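You operate a simulated robot arm through the tools that you are given. There is no shell and no other tool. Be economical: measure what you need, move in short steps, check, and stop when the job is done.

You run a simulated two-armed robot. Do the job below in one go: nothing can be reset, and whatever is moved stays where it is left.

TASK
Take the lid off the jar labelled "nylon" on the loading bed and lay it down there.

The check looks at the end state, three seconds after you hand in, the way a careful person would. Anything else that was tipped, shoved, dropped, spilled or broken makes it a failure. Lids that push on must go on centred and level and be pressed home; caps that screw on are set level and turned clockwise until they are tight.

THE ROBOT
Two 7-joint arms with two-finger parallel grippers on one trunk, on a base that drives. Base frame: it is fixed to the floor where the robot stands at the start and does not move with it; the origin is under the middle of the robot, x ahead of it, y to its left, z up; the surface under the hand at the start is at about z = 85. Readings come in cm, rad, newtons and seconds.
The left shoulder is at the start at [0.6, 19.2, 111.1], the right one opposite. With the tool pointing down near the work surface each hand reaches from about 26 to 72 cm from the robot's upright axis, wherever it stands, measured 20 degrees to its own side. Payload 3.91 kg a hand.
The tool frame of a hand sits at the grasp point between the pads (the TCP): z along the fingers, y along the line on which they close. The tips reach 3 cm beyond it. Largest opening 11 cm; finger width 2, thickness 1; the body of the gripper, 4.8 by 11.2 cm, starts 5.5 cm behind the TCP.
Orientation is that of the tool frame in the base frame, as a unit quaternion [w, x, y, z]. With the fingers straight down and closing along the base's y, the tool's x points along the base's -x, its y along +y and its z along -z.

THE INTERFACE
- The arms move only by the tool step_arm. It takes "left_series", "right_series" or both (then of equal length, played together; a hand with none holds still); each is a list of rows, each a list of 7 numbers: the shift along the base's x, y, z in units of 30 mm (1.0 is 30 mm), then the turn, a rotation vector about the base's x, y, z in units of 4 degrees (1.0 is 4 degrees), then the closure, from 0 (fully open) to 1 (shut). In form: [[x, y, z, rx, ry, rz, gripper], ...]. A call has 1 to 10 rows; each row shifts and turns the commanded pose from where the row before left it. A call with a number of a shift or a turn outside -1 to 1 is refused whole. A row lasts 0.2 s, in which the tool goes at most 5 cm and 0.15 rad; a call with a longer step from one row to the next is refused whole, and so is a gripper value outside its range. Where a pose cannot be reached the arm comes as near as it can. A force on the tool above 40 N (or 10 N above the force at the start of the call, whichever is more), or a blocked arm, ends the call early, and 0.2 s more pass. Each finger travels about 7.2 cm/s and halts on what it meets, pressing with about 23 N; the grip force reading is that of the motor and also rises with nothing between the fingers. The clock runs only during rows and for 0.2 s after the last one: add rows that do not move to give the fingers time. The reply holds the time, the measured pose of the TCP, the force on the tool along the base axes, the opening and the grip force, in the units named above and with some noise, with the torque about the TCP (base axes, N m) and any sound that the robot's microphone picked up, and new pictures: "pictures" is both (left out), scene, wrist or none (wrist: the cameras of the hands that moved).
- Cameras (640 x 400 px; columns grow to the right, rows downward): "scene" is now at [12.64, -1.61, 129.15]; the picture's right is [-0.37, -0.93, -0.00], its down [-0.67, 0.27, -0.69] and it looks along [0.64, -0.25, -0.72] (base axes); focal length 214 px, centre (320, 200). "left" rides on the left gripper at [7.2, -1.7, -10.3] in its tool frame; the picture's right is [0.23, 0.97, 0.00], its down [-0.76, 0.18, -0.62] and it looks along [-0.61, 0.14, 0.78] (tool axes); focal length 222 px, centre (320, 200). "right" rides on the right gripper at [7.2, 1.7, -10.3] in its tool frame; the picture's right is [-0.23, 0.97, 0.00], its down [-0.76, -0.18, -0.62] and it looks along [-0.61, -0.14, 0.78] (tool axes); focal length 222 px, centre (320, 200). There is no depth. A picture from a camera that has moved, and an enlarged one, comes with that camera's place and axes in the base frame and with its lens. The place of the scene camera against the robot may be out by one fixed shift of up to 1.2 cm in any direction.
- lift_body(by): slides the trunk up (or, below 0, down) by that many cm; the arms and the scene camera ride with it, the base frame stays. It gives what a move gives, with no picture.
- base_move(legs): drives the robot by 1 to 6 legs, each [ahead, left, turn to the left] in cm, cm and rad, along the robot's own axes; the way and the turn of a leg run together, so that a leg with both is an arc; at most 150 cm and 3.142 rad a leg. The arms and the cameras ride along, it lands a little off, and it stops where it bumps. It gives what a move gives, and a new picture of the scene camera.
- aim_head(pan, tilt): turns the head with the scene camera to pan (to the left, within 1.396 rad either way) and tilt (down, from -0.506 to 1.204), counted from straight ahead of the robot. It gives what a move gives, and a new picture of the scene camera.
- enlarge(camera, box): a new picture of the part [left, top, right, bottom] of that camera's present view, enlarged. No time passes.
- hand_in(): hands the job in; it is judged then, once.

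Work in short steps. Places have to be worked out from the pictures, the camera data and where the tool is seen: move nearer, look again, correct. Check each grasp and each placing, and mend what went wrong. You have 120 turns and 260 pictures in all, those below and enlarged ones among them. Open the grippers and draw the arms clear of the work before you hand the job in, unless the task says otherwise; then end with one line.

The tools are called as name(argument=value, ...) on one line, values as JSON. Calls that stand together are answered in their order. step_arm: Moves the arms, as the interface text tells. Its arguments: {"type":"object","properties":{"left_series":{"type":"array","items":{"type":"array","items":{"type":"number"}}},"right_series":{"type":"array","items":{"type":"array","items":{"type":"number"}}},"pictures":{"type":"string","enum":["both","scene","wrist","none"]}},"required":[]} The other tools are called the same way: lift_body (by) slides the trunk up or down; base_move (legs) drives the base; aim_head (pan, tilt) turns the head that bears the scene camera; enlarge (camera, box) takes an enlarged picture of a part of a camera's view; hand_in () hands the job in.

At the start:

```text
time: 0.0
left_tcp_pos: [23.21, 8.85, 100.17]
left_tool_rot: [0.004, -0.016, 1.0, -0.003]
left_contact_force: [0.3, 0.0, 0.8]
left_torque: [0.01, 0.01, -0.03]
left_opening: 11.01
left_gripper_force: 0.1
right_tcp_pos: [32.25, -19.36, 113.19]
right_tool_rot: [0.015, -0.01, 1.0, -0.005]
right_contact_force: [-0.1, -0.1, -0.2]
right_torque: [0.02, -0.01, -0.01]
right_opening: 10.99
right_gripper_force: 0.0
trunk travel left (down, up): [-37.5, 13.9]
robot x, y, heading: [-2.87, 0.13, 0.02]
head pan, tilt: [-0.394, 0.838]
```

scene: 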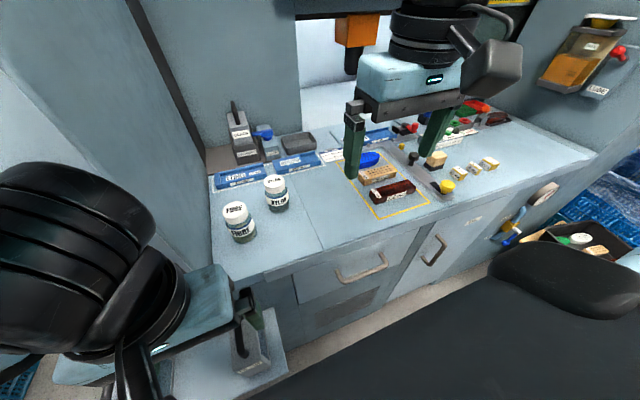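
right: 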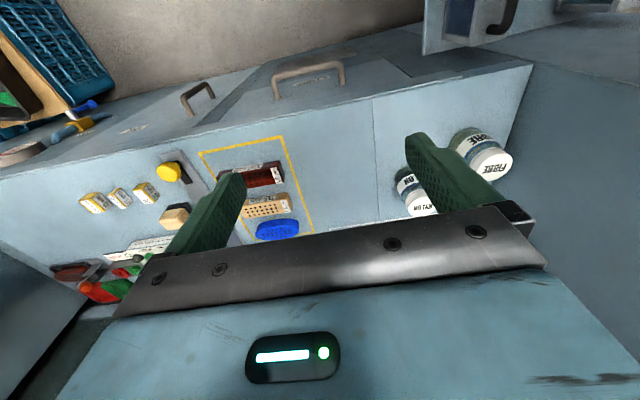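
left: 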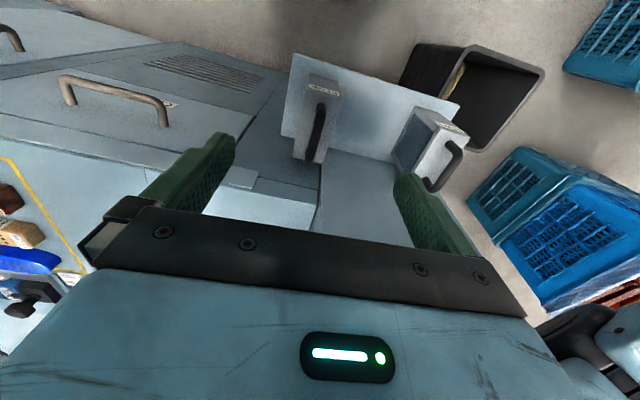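

The scene shows two jars on the left of the bench; I enlarge them to read the labels.

enlarge(camera="scene", box=[200, 150, 328, 250])

enlarge(camera="right", box=[360, 110, 540, 230])

enlarge(camera="scene", box=[200, 90, 520, 290])

```text
4.00 times, centred on (264, 200) of scene
camera zoom: at [12.64, -1.61, 129.15], right [-0.37, -0.93, 0.0], down [-0.67, 0.27, -0.69], along [0.64, -0.25, -0.72], focal length 858 px, centre (544, 200)
```

zoom: 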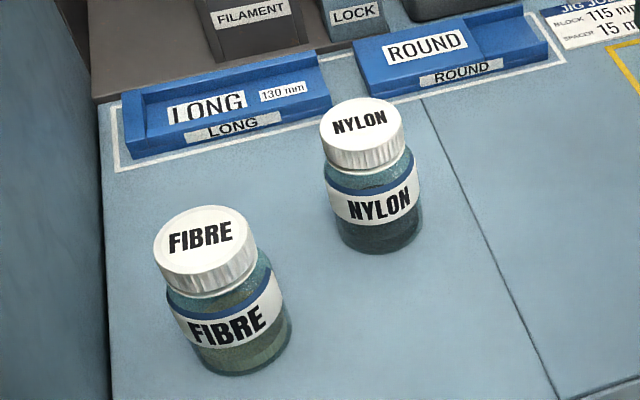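

```text
3.33 times, centred on (450, 170) of right
camera zoom: at [24.78, -17.78, 123.41], right [0.21, 0.98, 0.0], down [0.75, -0.16, 0.65], along [0.63, -0.14, -0.76], focal length 740 px, centre (-113, 300)
```

zoom: 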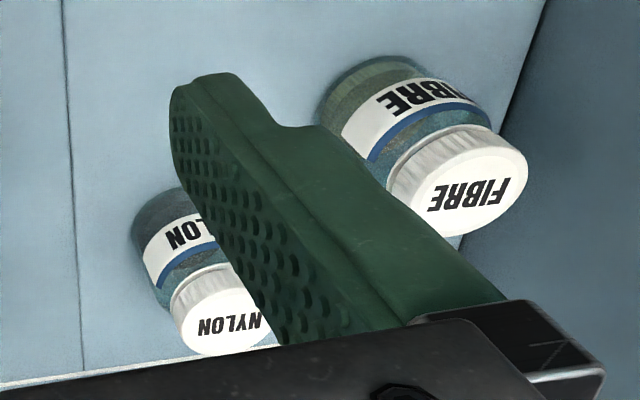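

```text
2.00 times, centred on (360, 190) of scene
camera zoom: at [12.64, -1.61, 129.15], right [-0.37, -0.93, 0.0], down [-0.67, 0.27, -0.69], along [0.64, -0.25, -0.72], focal length 429 px, centre (240, 220)
```

zoom: 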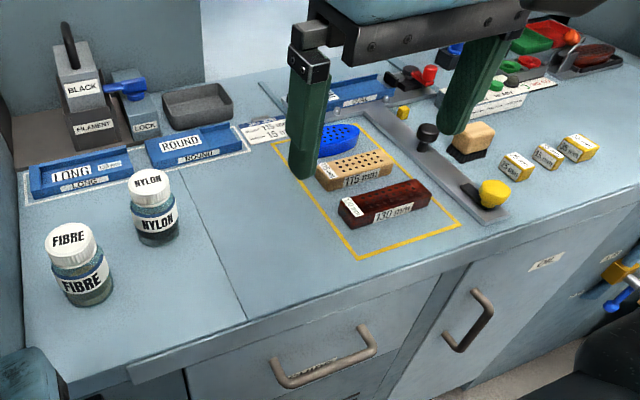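

The nylon jar stands at about (54.5, -5.7), lid top at z≈93; fibre is at about (48, 4.4). I look around the head's range to understand what the "loading bed" is and see the left-hand side.

aim_head(pan=0.1, tilt=0.75)

aim_head(pan=-0.7, tilt=0.6)

```text
time: 0.9
left_tcp_pos: [23.68, 8.92, 100.0]
left_tool_rot: [0.0, -0.026, 1.0, 0.0]
left_contact_force: [-0.4, 1.2, -0.1]
left_torque: [0.02, 0.02, -0.01]
left_opening: 10.97
left_gripper_force: 0.1
right_tcp_pos: [32.87, -19.7, 113.04]
right_tool_rot: [0.013, -0.013, 1.0, -0.001]
right_contact_force: [1.2, -0.3, -0.5]
right_torque: [-0.04, 0.03, -0.01]
right_opening: 10.99
right_gripper_force: 0.1
trunk travel left (down, up): [-37.5, 13.9]
robot x, y, heading: [-2.48, -0.13, 0.03]
head pan, tilt: [0.099, 0.75]
camera scene: at [13.98, 1.64, 129.79], right [0.13, -0.99, 0.0], down [-0.66, -0.09, -0.75], along [0.74, 0.09, -0.66], focal length 214 px, centre (320, 200)
```

scene: 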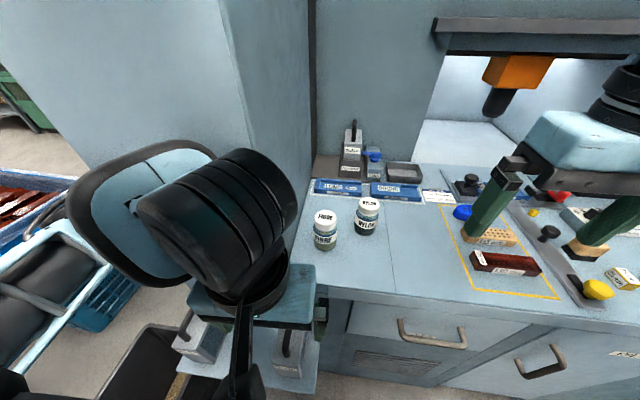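

```text
time: 2.1
left_tcp_pos: [23.65, 8.97, 99.97]
left_tool_rot: [-0.001, -0.025, 1.0, 0.001]
left_contact_force: [1.0, 0.0, 0.1]
left_torque: [-0.01, 0.02, 0.0]
left_opening: 11.01
left_gripper_force: 0.2
right_tcp_pos: [32.81, -19.73, 113.0]
right_tool_rot: [0.014, -0.013, 1.0, -0.001]
right_contact_force: [-1.4, -0.4, -0.7]
right_torque: [0.0, -0.01, -0.04]
right_opening: 10.97
right_gripper_force: 0.0
trunk travel left (down, up): [-37.5, 13.9]
robot x, y, heading: [-2.51, -0.02, 0.024]
head pan, tilt: [-0.7, 0.6]
camera scene: at [12.64, -4.91, 131.06], right [-0.62, -0.78, -0.01], down [-0.42, 0.35, -0.84], along [0.66, -0.51, -0.55], focal length 214 px, centre (320, 200)
```

scene: 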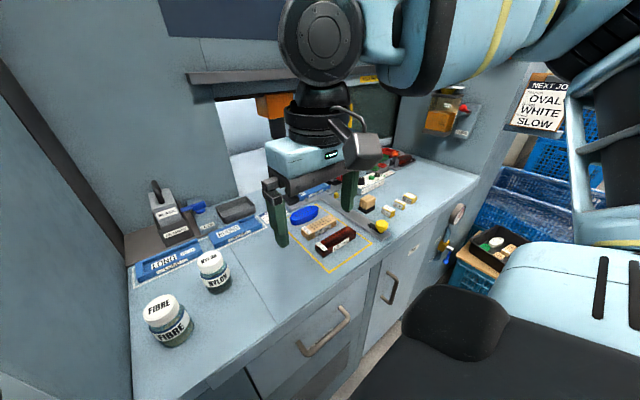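

The bench's left bay holds the jars, with free room around them. I move the right hand above the nylon jar, staying high, to look at its lid closely.

step_arm(right_series=[[0.9, 0.58, 0, 0, 0, 0, 0], [0.9, 0.58, 0, 0, 0, 0, 0], [0.9, 0.58, 0, 0, 0, 0, 0], [0.9, 0.58, 0, 0, 0, 0, 0], [0.9, 0.58, 0, 0, 0, 0, 0], [0.9, 0.58, 0, 0, 0, 0, 0], [0.9, 0.58, 0, 0, 0, 0, 0], [0.7, 0.58, 0, 0, 0, 0, 0], [0, 0, -0.9, 0, 0, 0, 0], [0, 0, -0.9, 0, 0, 0, 0]], pictures="both")

```text
time: 4.5
left_tcp_pos: [24.0, 8.62, 99.99]
left_tool_rot: [-0.002, -0.034, 0.999, 0.004]
left_contact_force: [-0.2, 0.0, 0.6]
left_torque: [0.05, 0.07, 0.03]
left_opening: 11.02
left_gripper_force: 0.0
right_tcp_pos: [43.46, -13.71, 107.41]
right_tool_rot: [0.009, -0.016, 1.0, 0.002]
right_contact_force: [0.2, 0.1, 0.1]
right_torque: [0.02, 0.02, -0.02]
right_opening: 11.0
right_gripper_force: 0.0
right hand out of reach, approached as far as the arm can: row 4, 5, 6, 7, 8
trunk travel left (down, up): [-37.5, 13.9]
robot x, y, heading: [-2.63, -0.26, 0.034]
head pan, tilt: [-0.7, 0.6]
stopped in row 10 (right hand): the arm was blocked; the commanded pose is now the measured one
camera scene: at [13.18, -5.47, 130.96], right [-0.62, -0.79, -0.01], down [-0.43, 0.35, -0.83], along [0.66, -0.51, -0.56], focal length 214 px, centre (320, 200)
camera right: at [36.0, -12.25, 117.71], right [0.2, 0.98, 0.01], down [0.75, -0.16, 0.64], along [0.63, -0.12, -0.77], focal length 222 px, centre (320, 200)
```

scene: 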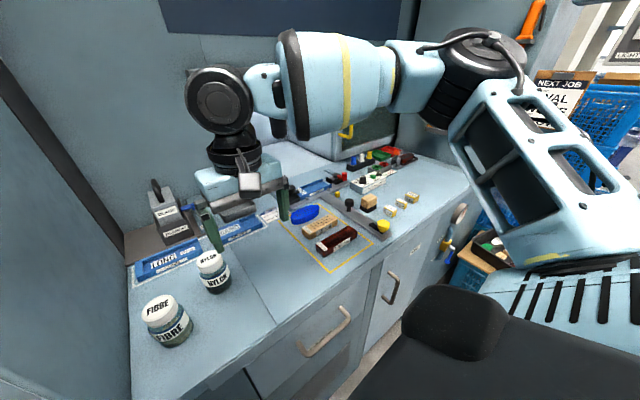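
right: 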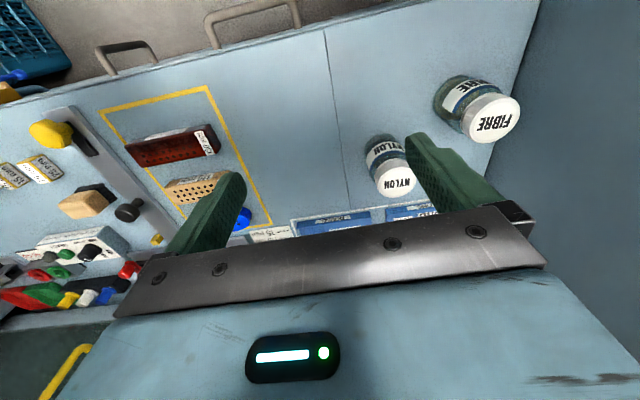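

The arm stopped short at (43.5, -13.7, 107.4), likely at its reach limit this high. From here the nylon lid works out at about (54.9, -5.2, 93); I lower slightly while advancing.

step_arm(right_series=[[0, 0.3, -0.7, 0, 0, 0, 0], [0.4, 0.4, -0.5, 0, 0, 0, 0], [0.5, 0.4, -0.2, 0, 0, 0, 0], [0.6, 0.4, 0, 0, 0, 0, 0], [0.6, 0.4, 0, 0, 0, 0, 0], [0.6, 0.4, 0, 0, 0, 0, 0]], pictures="both")

```text
time: 5.9
left_tcp_pos: [23.92, 8.71, 100.11]
left_tool_rot: [-0.002, -0.029, 1.0, 0.003]
left_contact_force: [0.4, 0.2, 0.6]
left_torque: [-0.01, -0.03, -0.03]
left_opening: 11.0
left_gripper_force: 0.1
right_tcp_pos: [43.83, -11.96, 104.76]
right_tool_rot: [0.012, -0.015, 1.0, 0.001]
right_contact_force: [0.1, -0.1, -0.3]
right_torque: [-0.03, -0.01, -0.02]
right_opening: 10.98
right_gripper_force: 0.1
right hand out of reach, approached as far as the arm can: row 2, 3, 4, 5, 6
trunk travel left (down, up): [-37.5, 13.9]
robot x, y, heading: [-2.88, 0.26, 0.035]
head pan, tilt: [-0.7, 0.6]
camera scene: at [12.95, -5.22, 131.0], right [-0.62, -0.79, -0.02], down [-0.42, 0.35, -0.83], along [0.66, -0.51, -0.55], focal length 214 px, centre (320, 200)
camera right: at [36.43, -10.57, 115.05], right [0.2, 0.98, 0.01], down [0.75, -0.16, 0.64], along [0.63, -0.12, -0.77], focal length 222 px, centre (320, 200)
```

scene: 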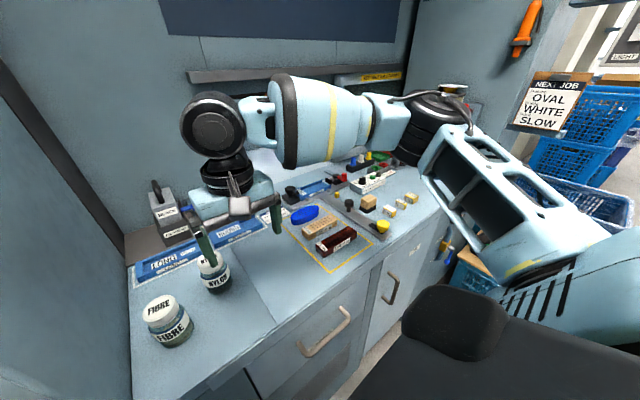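
right: 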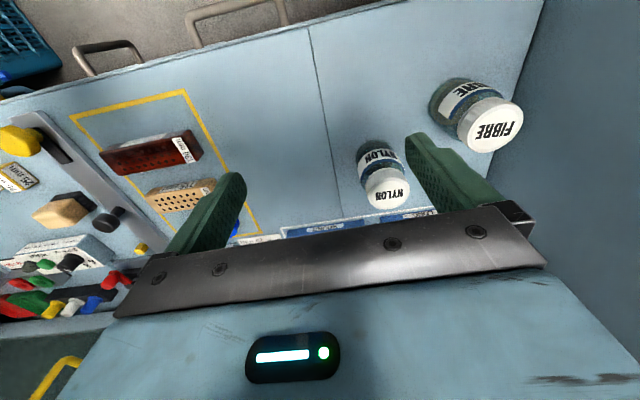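

Reach is limited since the wrist sits well above the shoulder; raising the trunk should extend it.

lift_body(by=13)

step_arm(right_series=[[0, 0, -1, 0, 0, 0, 0], [0, 0, -1, 0, 0, 0, 0], [0, 0, -1, 0, 0, 0, 0], [0, 0, -1, 0, 0, 0, 0], [0.5, 0.3, 0, 0, 0, 0, 0], [0.6, 0.4, 0, 0, 0, 0, 0], [0.6, 0.4, 0, 0, 0, 0, 0]], pictures="both")

```text
time: 7.4
left_tcp_pos: [26.16, 8.76, 112.23]
left_tool_rot: [-0.014, -0.025, 1.0, 0.002]
left_contact_force: [-0.6, 0.0, 0.2]
left_torque: [-0.02, 0.02, 0.0]
left_opening: 11.0
left_gripper_force: 0.0
right_tcp_pos: [41.04, -12.43, 130.99]
right_tool_rot: [0.156, -0.01, 0.988, 0.002]
right_contact_force: [0.5, -0.5, -0.2]
right_torque: [0.02, 0.01, -0.03]
right_opening: 10.97
right_gripper_force: 0.1
trunk travel left (down, up): [-50.5, 0.9]
robot x, y, heading: [-2.66, 0.31, 0.026]
head pan, tilt: [-0.7, 0.6]
```

```text
time: 9.0
left_tcp_pos: [26.09, 8.71, 112.38]
left_tool_rot: [-0.012, -0.025, 1.0, 0.001]
left_contact_force: [0.5, 0.0, 0.3]
left_torque: [0.02, -0.04, 0.01]
left_opening: 10.99
left_gripper_force: 0.0
right_tcp_pos: [43.91, -11.09, 118.92]
right_tool_rot: [0.157, -0.011, 0.988, 0.003]
right_contact_force: [0.4, -0.2, -1.0]
right_torque: [-0.01, -0.02, 0.03]
right_opening: 11.05
right_gripper_force: 0.1
right hand out of reach, approached as far as the arm can: row 6, 7
trunk travel left (down, up): [-50.5, 0.9]
robot x, y, heading: [-2.64, 0.05, 0.025]
head pan, tilt: [-0.7, 0.6]
camera scene: at [5.59, -5.35, 145.91], right [-0.62, -0.78, 0.0], down [-0.44, 0.35, -0.83], along [0.65, -0.51, -0.56], focal length 214 px, centre (320, 200)
camera right: at [33.99, -9.74, 126.74], right [0.19, 0.98, 0.07], down [0.53, -0.17, 0.83], along [0.82, -0.12, -0.56], focal length 222 px, centre (320, 200)
```

scene: 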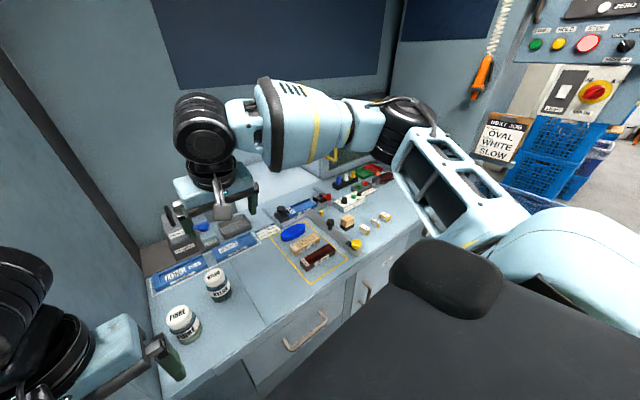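
right: 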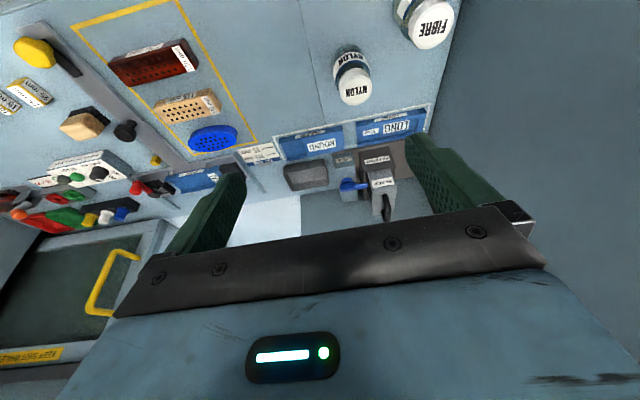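

The lift left the right hand high and pitched about 18°. I bring it down and straighten it, then check.

step_arm(right_series=[[0, 0, -1, 0, 0.8, 0, 0], [0, 0, -1, 0, 0.8, 0, 0], [0, 0, -1, 0, 0.8, 0, 0], [0, 0, -1, 0, 0.8, 0, 0], [0, 0, -0.8, 0, 0.8, 0, 0], [0.4, 0.2, 0, 0, 0.5, 0, 0], [0.6, 0.3, 0, 0, 0, 0, 0], [0.6, 0.3, 0, 0, 0, 0, 0]], pictures="both")

```text
time: 10.8
left_tcp_pos: [26.08, 8.75, 112.44]
left_tool_rot: [-0.013, -0.025, 1.0, 0.002]
left_contact_force: [0.2, 0.7, -0.7]
left_torque: [-0.02, 0.01, 0.0]
left_opening: 11.0
left_gripper_force: 0.0
right_tcp_pos: [45.08, -14.97, 106.15]
right_tool_rot: [0.001, -0.01, 1.0, 0.007]
right_contact_force: [1.2, -0.7, 0.7]
right_torque: [-0.02, 0.02, 0.06]
right_opening: 10.98
right_gripper_force: 0.1
right hand out of reach, approached as far as the arm can: row 2, 3, 4, 5, 6, 7, 8
trunk travel left (down, up): [-50.5, 0.9]
robot x, y, heading: [-2.55, 0.45, 0.026]
head pan, tilt: [-0.7, 0.6]
camera scene: at [5.72, -5.38, 145.9], right [-0.62, -0.78, 0.0], down [-0.44, 0.35, -0.82], along [0.65, -0.51, -0.57], focal length 214 px, centre (320, 200)
camera right: at [37.9, -13.62, 116.62], right [0.21, 0.98, 0.01], down [0.76, -0.17, 0.62], along [0.61, -0.12, -0.78], focal length 222 px, centre (320, 200)
```

scene: 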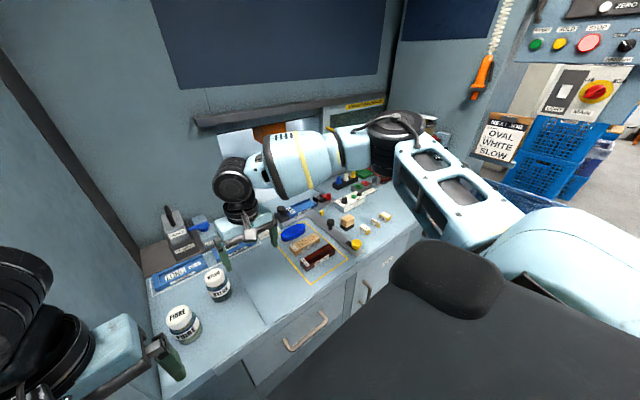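
right: 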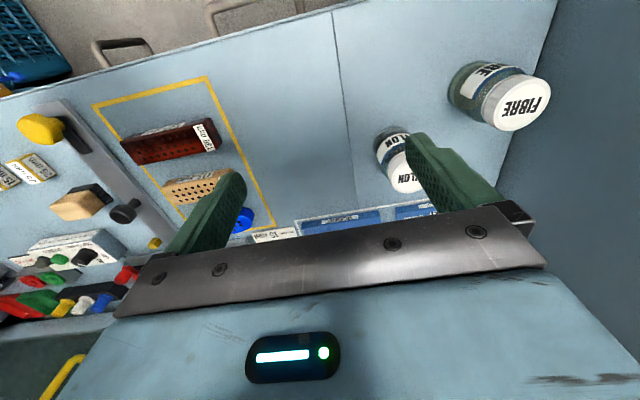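

Lifting leaned the shoulders back, so it doesn't help. I retract the right hand, return the trunk, and turn the base left a bit so the jar lies in the right hand's better sector.

step_arm(right_series=[[-0.7, 0, 0.7, 0, 0, 0, 0], [-0.7, 0, 0.7, 0, 0, 0, 0], [-0.7, 0, 0.7, 0, 0, 0, 0], [-0.5, 0, 0.7, 0, 0, 0, 0], [-0.5, 0, 0.7, 0, 0, 0, 0]], pictures="none")

lift_body(by=-13)

base_move(legs=[[0, 0, 0.22]])

```text
time: 12.0
left_tcp_pos: [26.05, 8.69, 112.39]
left_tool_rot: [-0.012, -0.026, 1.0, 0.002]
left_contact_force: [-0.6, -0.8, 0.4]
left_torque: [0.03, -0.03, 0.01]
left_opening: 10.99
left_gripper_force: 0.1
right_tcp_pos: [35.59, -15.12, 116.76]
right_tool_rot: [0.0, -0.01, 1.0, 0.004]
right_contact_force: [-0.1, 0.1, -0.4]
right_torque: [0.03, 0.02, -0.01]
right_opening: 10.99
right_gripper_force: 0.1
trunk travel left (down, up): [-50.5, 0.9]
robot x, y, heading: [-2.65, 0.19, 0.032]
head pan, tilt: [-0.7, 0.6]
```

```text
time: 13.6
left_tcp_pos: [23.67, 8.36, 100.02]
left_tool_rot: [-0.001, -0.029, 1.0, 0.005]
left_contact_force: [-1.1, -0.2, -0.8]
left_torque: [0.03, -0.03, -0.02]
left_opening: 10.98
left_gripper_force: 0.0
right_tcp_pos: [33.29, -15.31, 104.5]
right_tool_rot: [0.012, -0.012, 1.0, 0.008]
right_contact_force: [-0.2, -1.3, 0.1]
right_torque: [0.03, 0.02, 0.01]
right_opening: 11.0
right_gripper_force: 0.0
trunk travel left (down, up): [-37.5, 13.9]
robot x, y, heading: [-3.13, -0.02, 0.032]
head pan, tilt: [-0.7, 0.6]
```

```text
time: 14.8
left_tcp_pos: [23.52, 14.74, 99.39]
left_tool_rot: [-0.012, -0.136, 0.991, 0.001]
left_contact_force: [0.1, -0.1, 0.0]
left_torque: [-0.03, -0.05, 0.02]
left_opening: 11.0
left_gripper_force: 0.0
right_tcp_pos: [38.09, -6.29, 103.78]
right_tool_rot: [0.0, -0.12, 0.993, 0.006]
right_contact_force: [0.0, 0.8, -0.6]
right_torque: [0.0, 0.01, -0.01]
right_opening: 11.01
right_gripper_force: 0.0
trunk travel left (down, up): [-37.5, 13.9]
robot x, y, heading: [-2.7, -0.09, 0.248]
head pan, tilt: [-0.7, 0.6]
camera scene: at [16.39, -0.8, 130.61], right [-0.44, -0.9, 0.0], down [-0.51, 0.25, -0.83], along [0.74, -0.36, -0.56], focal length 214 px, centre (320, 200)
```

scene: 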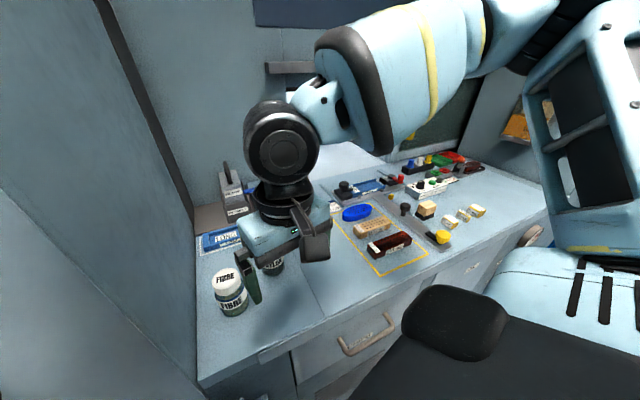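

The hand is now at (38, -6.3, 103.8), lined up with the jar. I advance along x at this height.

step_arm(right_series=[[0.7, 0.05, 0, 0, 0, 0, 0], [0.8, 0.05, 0, 0, 0, 0, 0], [0.8, 0.05, 0, 0, 0, 0, 0], [0.8, 0.05, 0, 0, 0, 0, 0], [0.8, 0.05, 0, 0, 0, 0, 0], [0, 0, 0, 0, 0, 0, 0]], pictures="both")

```text
time: 16.2
left_tcp_pos: [23.4, 14.76, 99.19]
left_tool_rot: [-0.012, -0.135, 0.991, 0.001]
left_contact_force: [-0.3, -0.1, -0.6]
left_torque: [0.01, -0.01, -0.04]
left_opening: 11.02
left_gripper_force: 0.1
right_tcp_pos: [49.84, -5.45, 103.72]
right_tool_rot: [0.0, -0.12, 0.993, 0.006]
right_contact_force: [-0.8, 0.6, 0.1]
right_torque: [0.02, -0.01, -0.02]
right_opening: 10.99
right_gripper_force: 0.0
trunk travel left (down, up): [-37.5, 13.9]
robot x, y, heading: [-3.03, -0.1, 0.248]
head pan, tilt: [-0.7, 0.6]
camera scene: at [16.43, -0.75, 130.61], right [-0.44, -0.9, 0.0], down [-0.51, 0.25, -0.83], along [0.74, -0.36, -0.56], focal length 214 px, centre (320, 200)
camera right: at [42.53, -5.63, 114.17], right [-0.01, 1.0, 0.01], down [0.78, 0.0, 0.62], along [0.62, 0.02, -0.78], focal length 222 px, centre (320, 200)
```

scene: 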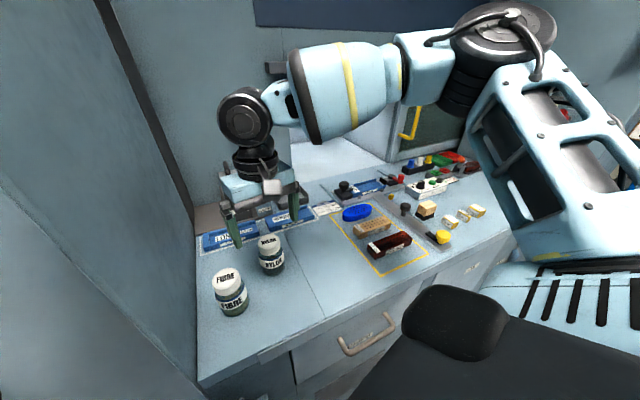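
right: 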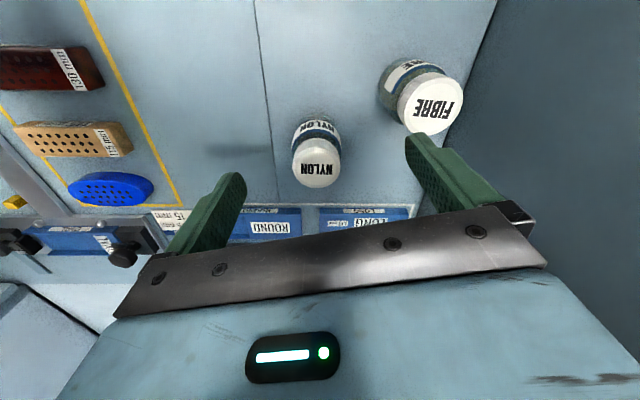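

Reach is fine now; the lid top works out at (54.9, -5.6). Let me enlarge it to see how the cap is built.

enlarge(camera="right", box=[276, 100, 372, 200])

enlarge(camera="scene", box=[200, 220, 300, 320])

```text
4.00 times, centred on (324, 150) of right
camera zoom: at [42.53, -5.63, 114.17], right [-0.01, 1.0, 0.01], down [0.78, 0.0, 0.62], along [0.62, 0.02, -0.78], focal length 888 px, centre (304, 400)
```

zoom: 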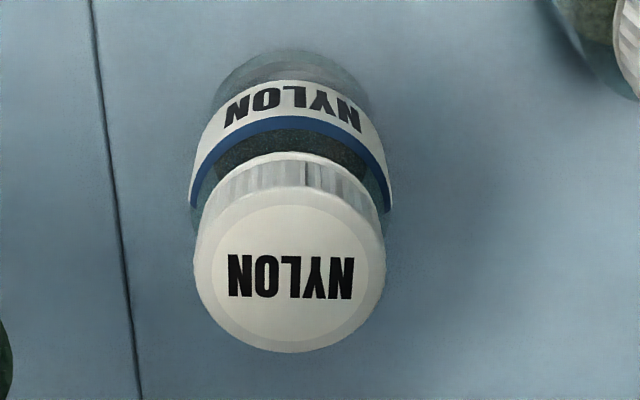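

```text
4.00 times, centred on (250, 270) of scene
camera zoom: at [16.43, -0.75, 130.61], right [-0.44, -0.9, 0.0], down [-0.51, 0.25, -0.83], along [0.74, -0.36, -0.56], focal length 858 px, centre (600, -80)
```

zoom: 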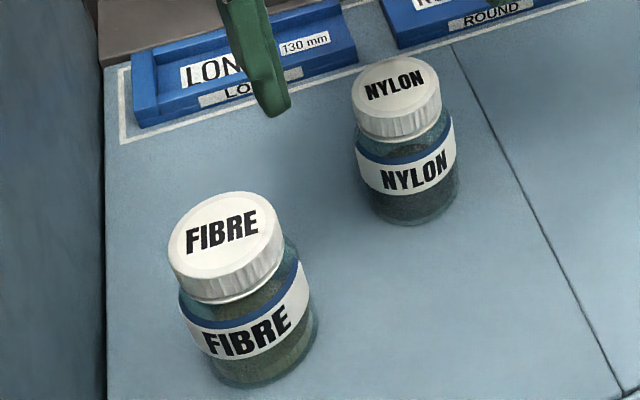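

It looks like a ribbed screw cap, about 5.2 cm wide and 2 cm high. I position over it and go part of the way down before looking again.

step_arm(right_series=[[0.85, -0.03, 0, 0, 0, 0, 0], [0.83, -0.02, 0, 0, 0, 0, 0], [0, 0, -0.7, 0, 0, 0, 0], [0, 0, -0.7, 0, 0, 0, 0], [0, 0, -0.5, 0, 0, 0, 0], [0, 0, 0, 0, 0, 0, 0]], pictures="both")

enlarge(camera="scene", box=[200, 190, 328, 290])

enlarge(camera="right", box=[192, 100, 448, 260])

```text
time: 17.6
left_tcp_pos: [23.44, 14.81, 99.34]
left_tool_rot: [-0.013, -0.136, 0.991, 0.001]
left_contact_force: [-0.6, -0.5, 0.5]
left_torque: [0.01, 0.01, 0.0]
left_opening: 11.0
left_gripper_force: 0.1
right_tcp_pos: [54.8, -5.49, 98.05]
right_tool_rot: [0.001, -0.12, 0.993, 0.005]
right_contact_force: [0.5, 0.4, 0.4]
right_torque: [0.02, -0.02, 0.0]
right_opening: 11.0
right_gripper_force: 0.0
trunk travel left (down, up): [-37.5, 13.9]
robot x, y, heading: [-2.87, 0.28, 0.249]
head pan, tilt: [-0.7, 0.6]
camera scene: at [16.46, -0.74, 130.6], right [-0.44, -0.9, 0.0], down [-0.51, 0.25, -0.83], along [0.74, -0.36, -0.56], focal length 214 px, centre (320, 200)
camera right: at [47.53, -5.83, 108.33], right [-0.01, 1.0, 0.01], down [0.78, 0.0, 0.62], along [0.62, 0.01, -0.78], focal length 222 px, centre (320, 200)
```

scene: 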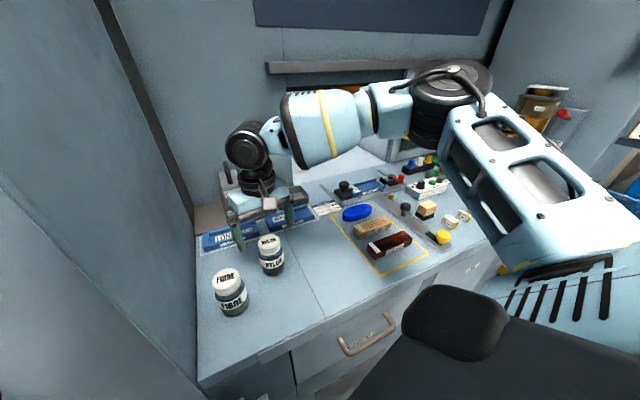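
right: 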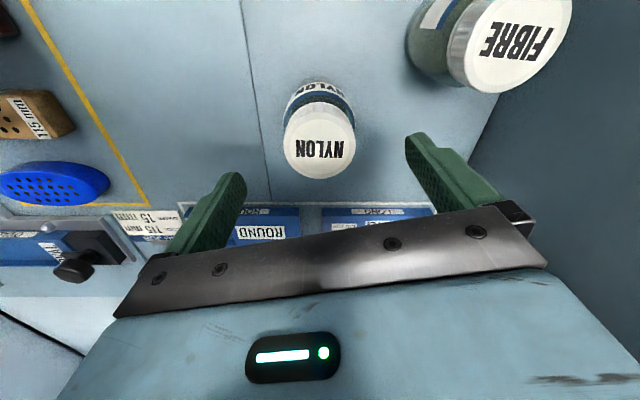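

```text
4.00 times, centred on (264, 240) of scene
camera zoom: at [16.46, -0.74, 130.6], right [-0.44, -0.9, 0.0], down [-0.51, 0.25, -0.83], along [0.74, -0.36, -0.56], focal length 858 px, centre (544, 40)
```

zoom: 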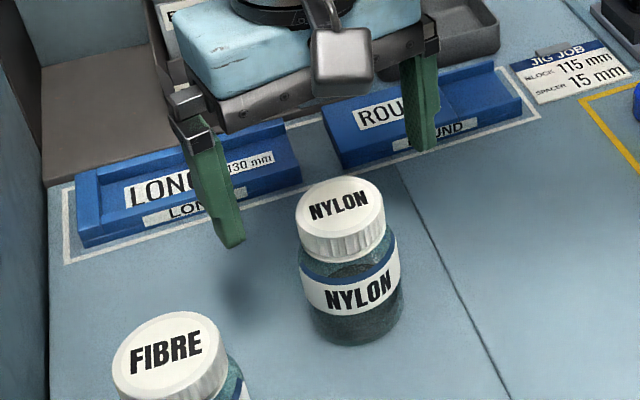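

```text
2.50 times, centred on (320, 180) of right
camera zoom: at [47.53, -5.83, 108.33], right [-0.01, 1.0, 0.01], down [0.78, 0.0, 0.62], along [0.62, 0.01, -0.78], focal length 555 px, centre (320, 250)
```

zoom: 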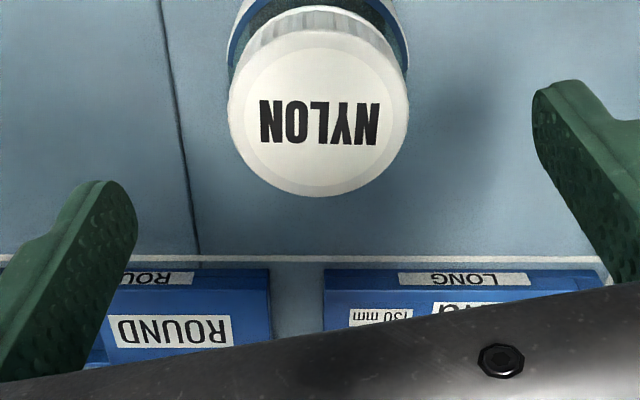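

Triangulating gives the lid top at about (54.35, -5.7, 94.1), cap bottom near 92.2. I descend so the tips are around z 92.4 and close gently.

step_arm(right_series=[[-0.13, -0.06, -0.45, 0, 0, 0, 0], [0, 0, -0.43, 0, 0, 0, 0], [0, 0, 0, 0, 0, 0, 0.3], [0, 0, 0, 0, 0, 0, 0.42], [0, 0, 0, 0, 0, 0, 0.42]], pictures="both")

enlarge(camera="scene", box=[200, 190, 328, 290])

enlarge(camera="right", box=[192, 70, 448, 230])

```text
time: 18.8
left_tcp_pos: [23.6, 14.91, 99.45]
left_tool_rot: [-0.013, -0.136, 0.991, 0.001]
left_contact_force: [-0.2, 0.2, 0.5]
left_torque: [0.0, 0.03, 0.01]
left_opening: 11.01
left_gripper_force: 0.0
right_tcp_pos: [54.39, -5.82, 95.32]
right_tool_rot: [0.0, -0.12, 0.993, 0.005]
right_contact_force: [0.8, -0.2, -0.6]
right_torque: [0.01, 0.02, 0.02]
right_opening: 6.37
right_gripper_force: 0.1
trunk travel left (down, up): [-37.5, 13.9]
robot x, y, heading: [-2.95, 0.08, 0.247]
head pan, tilt: [-0.7, 0.6]
camera scene: at [16.47, -0.74, 130.6], right [-0.44, -0.9, 0.0], down [-0.51, 0.25, -0.83], along [0.74, -0.36, -0.56], focal length 214 px, centre (320, 200)
camera right: at [47.16, -5.98, 105.78], right [-0.01, 1.0, 0.01], down [0.78, 0.0, 0.62], along [0.62, 0.01, -0.78], focal length 222 px, centre (320, 200)
```

scene: 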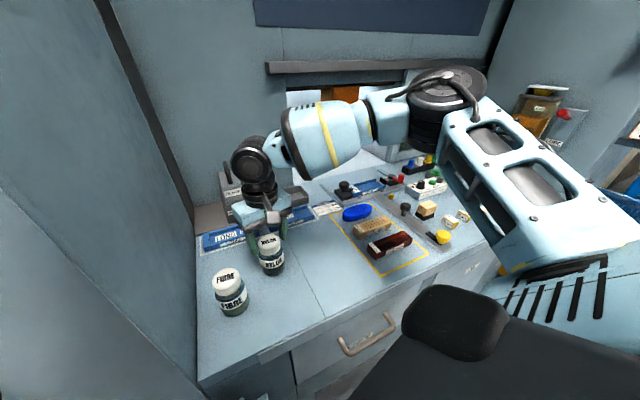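
right: 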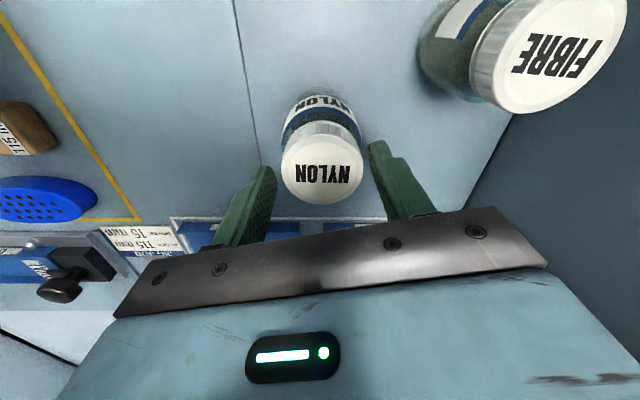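

```text
4.00 times, centred on (264, 240) of scene
camera zoom: at [16.47, -0.74, 130.6], right [-0.44, -0.9, 0.0], down [-0.51, 0.25, -0.83], along [0.74, -0.36, -0.56], focal length 858 px, centre (544, 40)
```

zoom: 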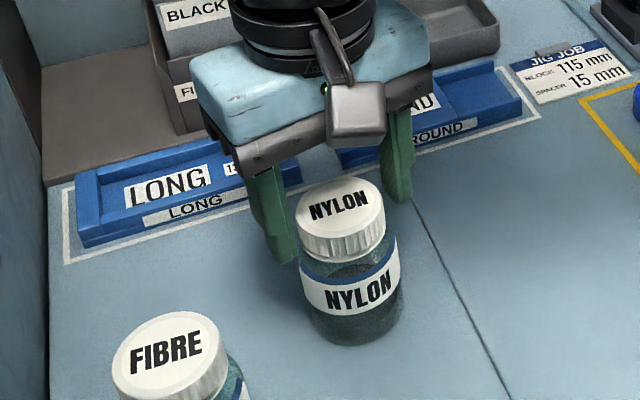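

```text
2.50 times, centred on (320, 150) of right
camera zoom: at [47.16, -5.98, 105.78], right [-0.01, 1.0, 0.01], down [0.78, 0.0, 0.62], along [0.62, 0.01, -0.78], focal length 555 px, centre (320, 325)
```

zoom: 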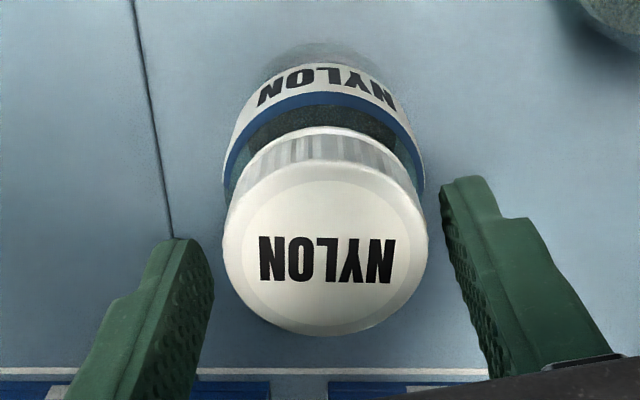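

Fingers are about 0.7 cm too far in +x relative to the cap centre (≈53.7, -5.75). I correct and close on the cap.

step_arm(right_series=[[-0.24, 0.02, 0, 0, 0, 0, 0.42], [0, 0, 0, 0, 0, 0, 0.48], [0, 0, 0, 0, 0, 0, 0.53], [0, 0, 0, 0, 0, 0, 0.6], [0, 0, 0, 0, 0, 0, 0.65], [0, 0, 0, 0, 0, 0, 0.7]], pictures="wrist")

enlarge(camera="scene", box=[200, 190, 328, 290])

enlarge(camera="right", box=[192, 70, 448, 230])

```text
time: 20.2
left_tcp_pos: [23.44, 14.86, 99.39]
left_tool_rot: [-0.013, -0.135, 0.991, 0.001]
left_contact_force: [0.5, 0.6, 1.0]
left_torque: [-0.03, 0.01, 0.02]
left_opening: 11.03
left_gripper_force: 0.1
right_tcp_pos: [53.68, -5.75, 95.45]
right_tool_rot: [0.0, -0.12, 0.993, 0.005]
right_contact_force: [-0.1, 0.9, -0.2]
right_torque: [-0.05, 0.04, -0.04]
right_opening: 4.72
right_gripper_force: 22.6
trunk travel left (down, up): [-37.5, 13.9]
robot x, y, heading: [-2.65, -0.3, 0.248]
head pan, tilt: [-0.7, 0.6]
camera right: at [46.47, -5.94, 105.76], right [-0.01, 1.0, 0.01], down [0.78, 0.0, 0.62], along [0.62, 0.01, -0.78], focal length 222 px, centre (320, 200)
```

right: 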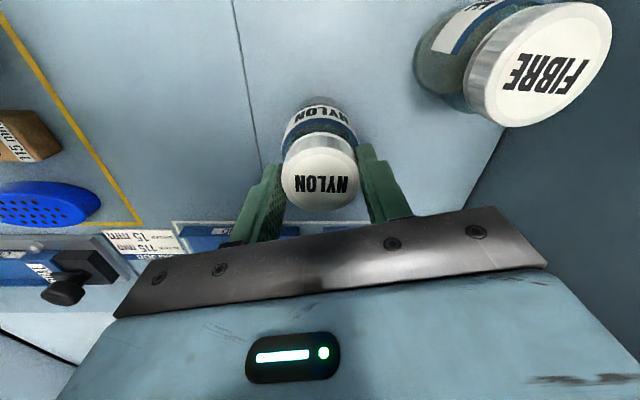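

```text
4.00 times, centred on (264, 240) of scene
camera zoom: at [16.47, -0.75, 130.6], right [-0.44, -0.9, 0.0], down [-0.51, 0.25, -0.83], along [0.74, -0.36, -0.56], focal length 858 px, centre (544, 40)
```

zoom: 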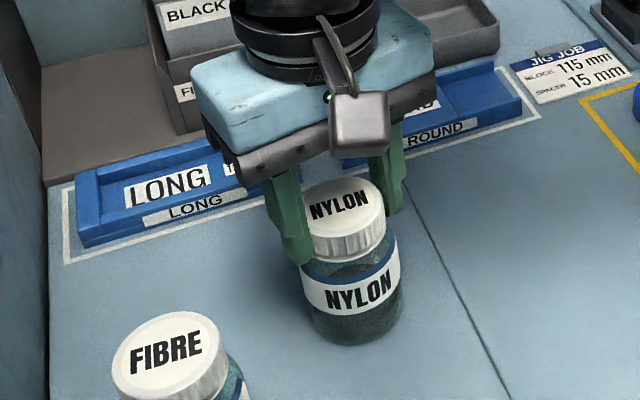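

```text
2.50 times, centred on (320, 150) of right
camera zoom: at [46.47, -5.94, 105.76], right [-0.01, 1.0, 0.01], down [0.78, 0.0, 0.62], along [0.62, 0.01, -0.78], focal length 555 px, centre (320, 325)
```

zoom: 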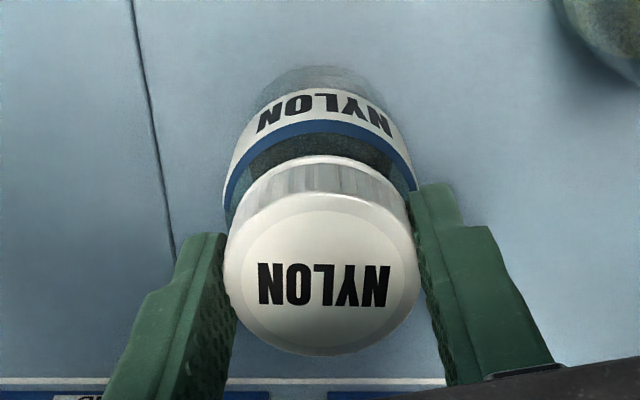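

The cap is gripped (4.7 cm, 22.6 N). I try a small counterclockwise twist and compare the lid's lettering against the body label.

step_arm(right_series=[[0, 0, 0, 0, 0, 1, 0.75], [0, 0, 0, 0, 0, 1, 0.75], [0, 0, 0, 0, 0, 1, 0.75], [0, 0, 0, 0, 0, 1, 0.75], [0, 0, 0, 0, 0, 1, 0.75]], pictures="none")

enlarge(camera="scene", box=[200, 190, 328, 290])

enlarge(camera="right", box=[192, 70, 448, 230])

```text
time: 21.4
left_tcp_pos: [23.42, 14.66, 99.32]
left_tool_rot: [-0.012, -0.135, 0.991, 0.001]
left_contact_force: [-0.8, -0.4, -0.6]
left_torque: [0.04, -0.01, 0.02]
left_opening: 10.98
left_gripper_force: 0.0
right_tcp_pos: [53.75, -5.75, 95.37]
right_tool_rot: [-0.002, -0.291, 0.957, 0.005]
right_contact_force: [0.6, -0.5, -0.2]
right_torque: [-0.05, 0.01, 0.01]
right_opening: 4.71
right_gripper_force: 23.2
trunk travel left (down, up): [-37.5, 13.9]
robot x, y, heading: [-3.02, -0.19, 0.249]
head pan, tilt: [-0.7, 0.6]
```

```text
4.00 times, centred on (264, 240) of scene
camera zoom: at [16.47, -0.75, 130.6], right [-0.44, -0.9, 0.0], down [-0.51, 0.25, -0.83], along [0.74, -0.36, -0.56], focal length 858 px, centre (544, 40)
```

zoom: 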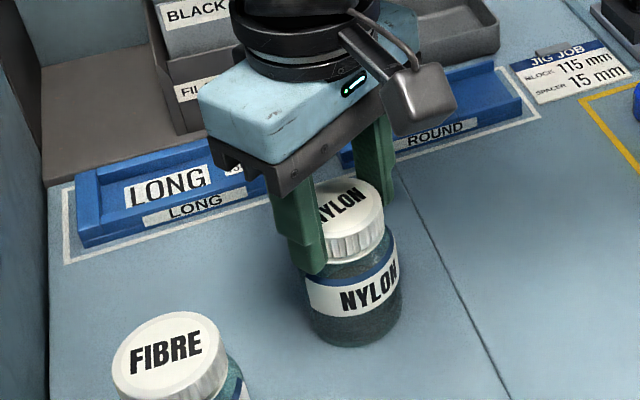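

```text
2.50 times, centred on (320, 150) of right
camera zoom: at [46.95, -8.47, 105.77], right [-0.35, 0.94, 0.01], down [0.73, 0.27, 0.62], along [0.58, 0.23, -0.78], focal length 555 px, centre (320, 325)
```

zoom: 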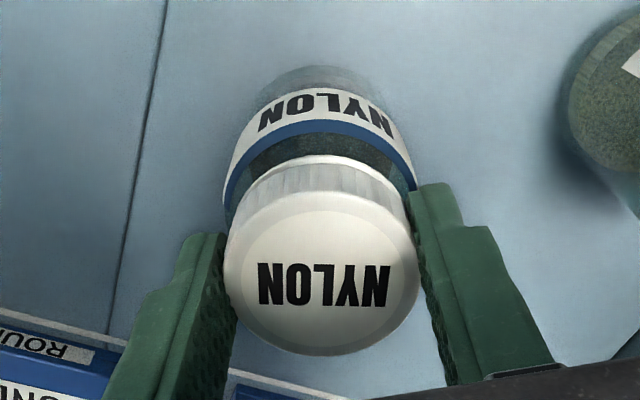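

The whole jar turned with the cap, so the body must be held by the left hand. First a small 1.2 cm lift to see whether the cap simply pulls off or the jar comes with it.

step_arm(right_series=[[0, 0, 0.2, 0, 0, 0, 0.75], [0, 0, 0.2, 0, 0, 0, 0.75], [0, 0, 0, 0, 0, 0, 0.75]], pictures="none")

enlarge(camera="scene", box=[200, 190, 328, 290])

aim_head(pan=-0.4, tilt=0.75)

```text
time: 22.2
left_tcp_pos: [23.5, 14.83, 99.48]
left_tool_rot: [-0.012, -0.136, 0.991, 0.001]
left_contact_force: [-0.3, -0.5, -0.3]
left_torque: [0.01, -0.01, 0.03]
left_opening: 11.0
left_gripper_force: 0.1
right_tcp_pos: [53.73, -5.77, 96.57]
right_tool_rot: [-0.001, -0.29, 0.957, 0.004]
right_contact_force: [0.3, -0.2, -2.4]
right_torque: [0.0, 0.0, 0.0]
right_opening: 4.72
right_gripper_force: 23.1
trunk travel left (down, up): [-37.5, 13.9]
robot x, y, heading: [-2.6, -0.21, 0.244]
head pan, tilt: [-0.7, 0.6]
```

```text
4.00 times, centred on (264, 240) of scene
camera zoom: at [16.49, -0.74, 130.6], right [-0.44, -0.9, 0.0], down [-0.51, 0.25, -0.82], along [0.74, -0.36, -0.57], focal length 858 px, centre (544, 40)
```

zoom: 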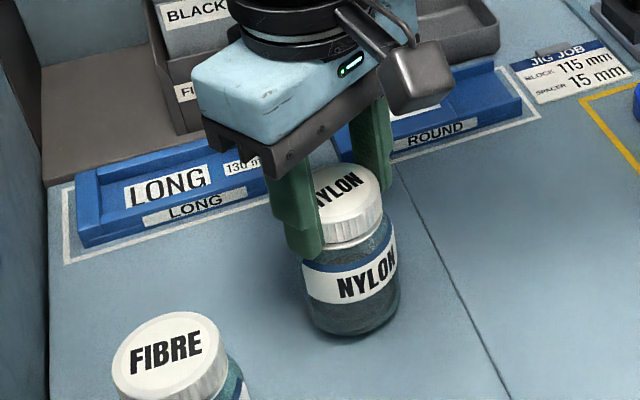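

```text
time: 23.0
left_tcp_pos: [23.35, 14.18, 99.55]
left_tool_rot: [-0.011, -0.135, 0.991, 0.004]
left_contact_force: [0.6, 0.2, 0.4]
left_torque: [0.03, -0.01, -0.02]
left_opening: 10.97
left_gripper_force: 0.0
right_tcp_pos: [53.58, -6.32, 96.69]
right_tool_rot: [0.0, -0.291, 0.957, 0.007]
right_contact_force: [0.1, 0.4, -2.4]
right_torque: [-0.05, -0.05, -0.01]
right_opening: 4.71
right_gripper_force: 22.9
trunk travel left (down, up): [-37.5, 13.9]
robot x, y, heading: [-2.68, 0.59, 0.249]
head pan, tilt: [-0.4, 0.75]
camera scene: at [16.45, 0.17, 129.69], right [-0.26, -0.97, -0.01], down [-0.63, 0.17, -0.76], along [0.73, -0.19, -0.65], focal length 214 px, centre (320, 200)
```

scene: 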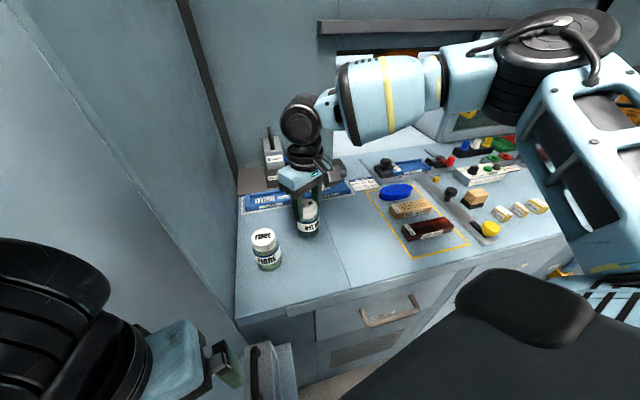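

The jar (≈0.24 kg) comes along, so it's a screw (or tight) cap. I carry it by the cap to open space nearer the front edge, about (44.5, -9), where the left hand can hold the body, rotating the right camera out of the left hand's way.

step_arm(right_series=[[0, 0, 0.3, 0, 0, 1, 0.75], [-0.6, -0.15, 0, 0, 0, 1, 0.75], [-0.6, -0.15, 0, 0, 0, 1, 0.75], [-0.6, -0.15, 0, 0, 0, 1, 0.75], [-0.6, -0.15, 0, 0, 0, 1, 0.75], [-0.6, -0.2, 0, 0, 0, 0, 0.75], [0, 0, 0, 0, 0, 0, 0.75]], pictures="both")

```text
time: 24.6
left_tcp_pos: [23.32, 14.2, 99.42]
left_tool_rot: [-0.011, -0.135, 0.991, 0.004]
left_contact_force: [0.8, 0.2, 0.3]
left_torque: [0.0, 0.02, 0.01]
left_opening: 11.02
left_gripper_force: 0.0
right_tcp_pos: [44.48, -8.71, 97.57]
right_tool_rot: [0.0, -0.452, 0.892, 0.007]
right_contact_force: [0.7, 0.4, -1.0]
right_torque: [-0.03, 0.01, 0.01]
right_opening: 4.71
right_gripper_force: 22.9
trunk travel left (down, up): [-37.5, 13.9]
robot x, y, heading: [-2.87, 0.13, 0.254]
head pan, tilt: [-0.4, 0.75]
camera scene: at [16.45, 0.18, 129.68], right [-0.26, -0.97, -0.01], down [-0.63, 0.17, -0.76], along [0.73, -0.19, -0.65], focal length 214 px, centre (320, 200)
camera right: at [39.11, -13.68, 107.89], right [-0.65, 0.76, 0.01], down [0.6, 0.5, 0.63], along [0.47, 0.42, -0.78], focal length 222 px, centre (320, 200)
```

scene: 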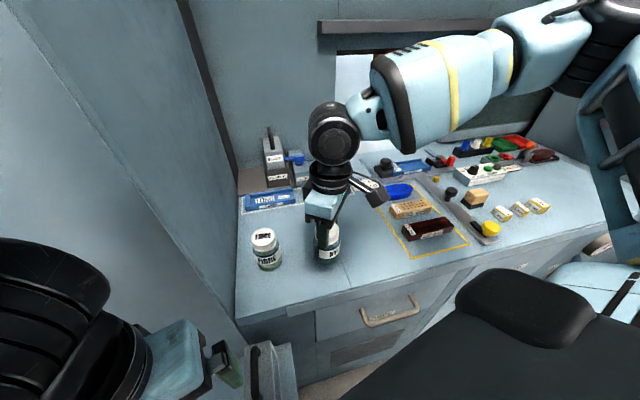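
right: 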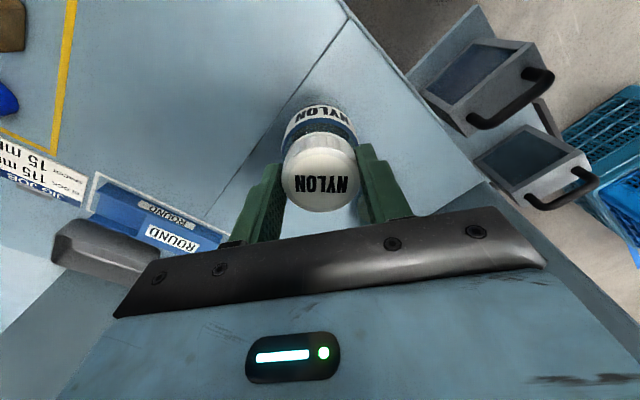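

The jar hangs at (44.5, -8.7). I set it down gently.

step_arm(right_series=[[0, 0, -0.35, 0, 0, 0, 0.75], [0, 0, -0.3, 0, 0, 0, 0.75], [0, 0, -0.06, 0, 0, 0, 0.75], [0, 0, 0, 0, 0, 0, 0.75]], pictures="none")

enlarge(camera="scene", box=[240, 170, 400, 290])

```text
time: 25.6
left_tcp_pos: [23.27, 14.17, 99.52]
left_tool_rot: [-0.012, -0.136, 0.991, 0.005]
left_contact_force: [0.2, 0.3, 0.1]
left_torque: [-0.02, 0.01, -0.01]
left_opening: 11.01
left_gripper_force: 0.2
right_tcp_pos: [44.5, -8.64, 95.25]
right_tool_rot: [0.001, -0.452, 0.892, 0.007]
right_contact_force: [-0.3, -0.7, -1.6]
right_torque: [-0.03, 0.02, -0.03]
right_opening: 4.71
right_gripper_force: 23.0
trunk travel left (down, up): [-37.5, 13.9]
robot x, y, heading: [-2.7, 0.21, 0.245]
head pan, tilt: [-0.4, 0.75]
```

```text
3.33 times, centred on (320, 230) of scene
camera zoom: at [16.44, 0.18, 129.67], right [-0.26, -0.97, -0.01], down [-0.63, 0.17, -0.76], along [0.73, -0.19, -0.65], focal length 715 px, centre (320, 100)
```

zoom: 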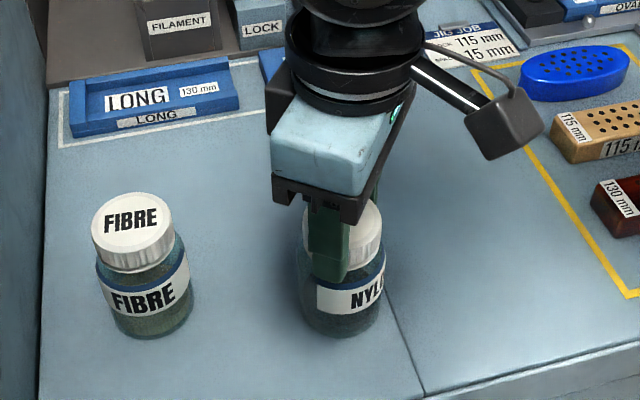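

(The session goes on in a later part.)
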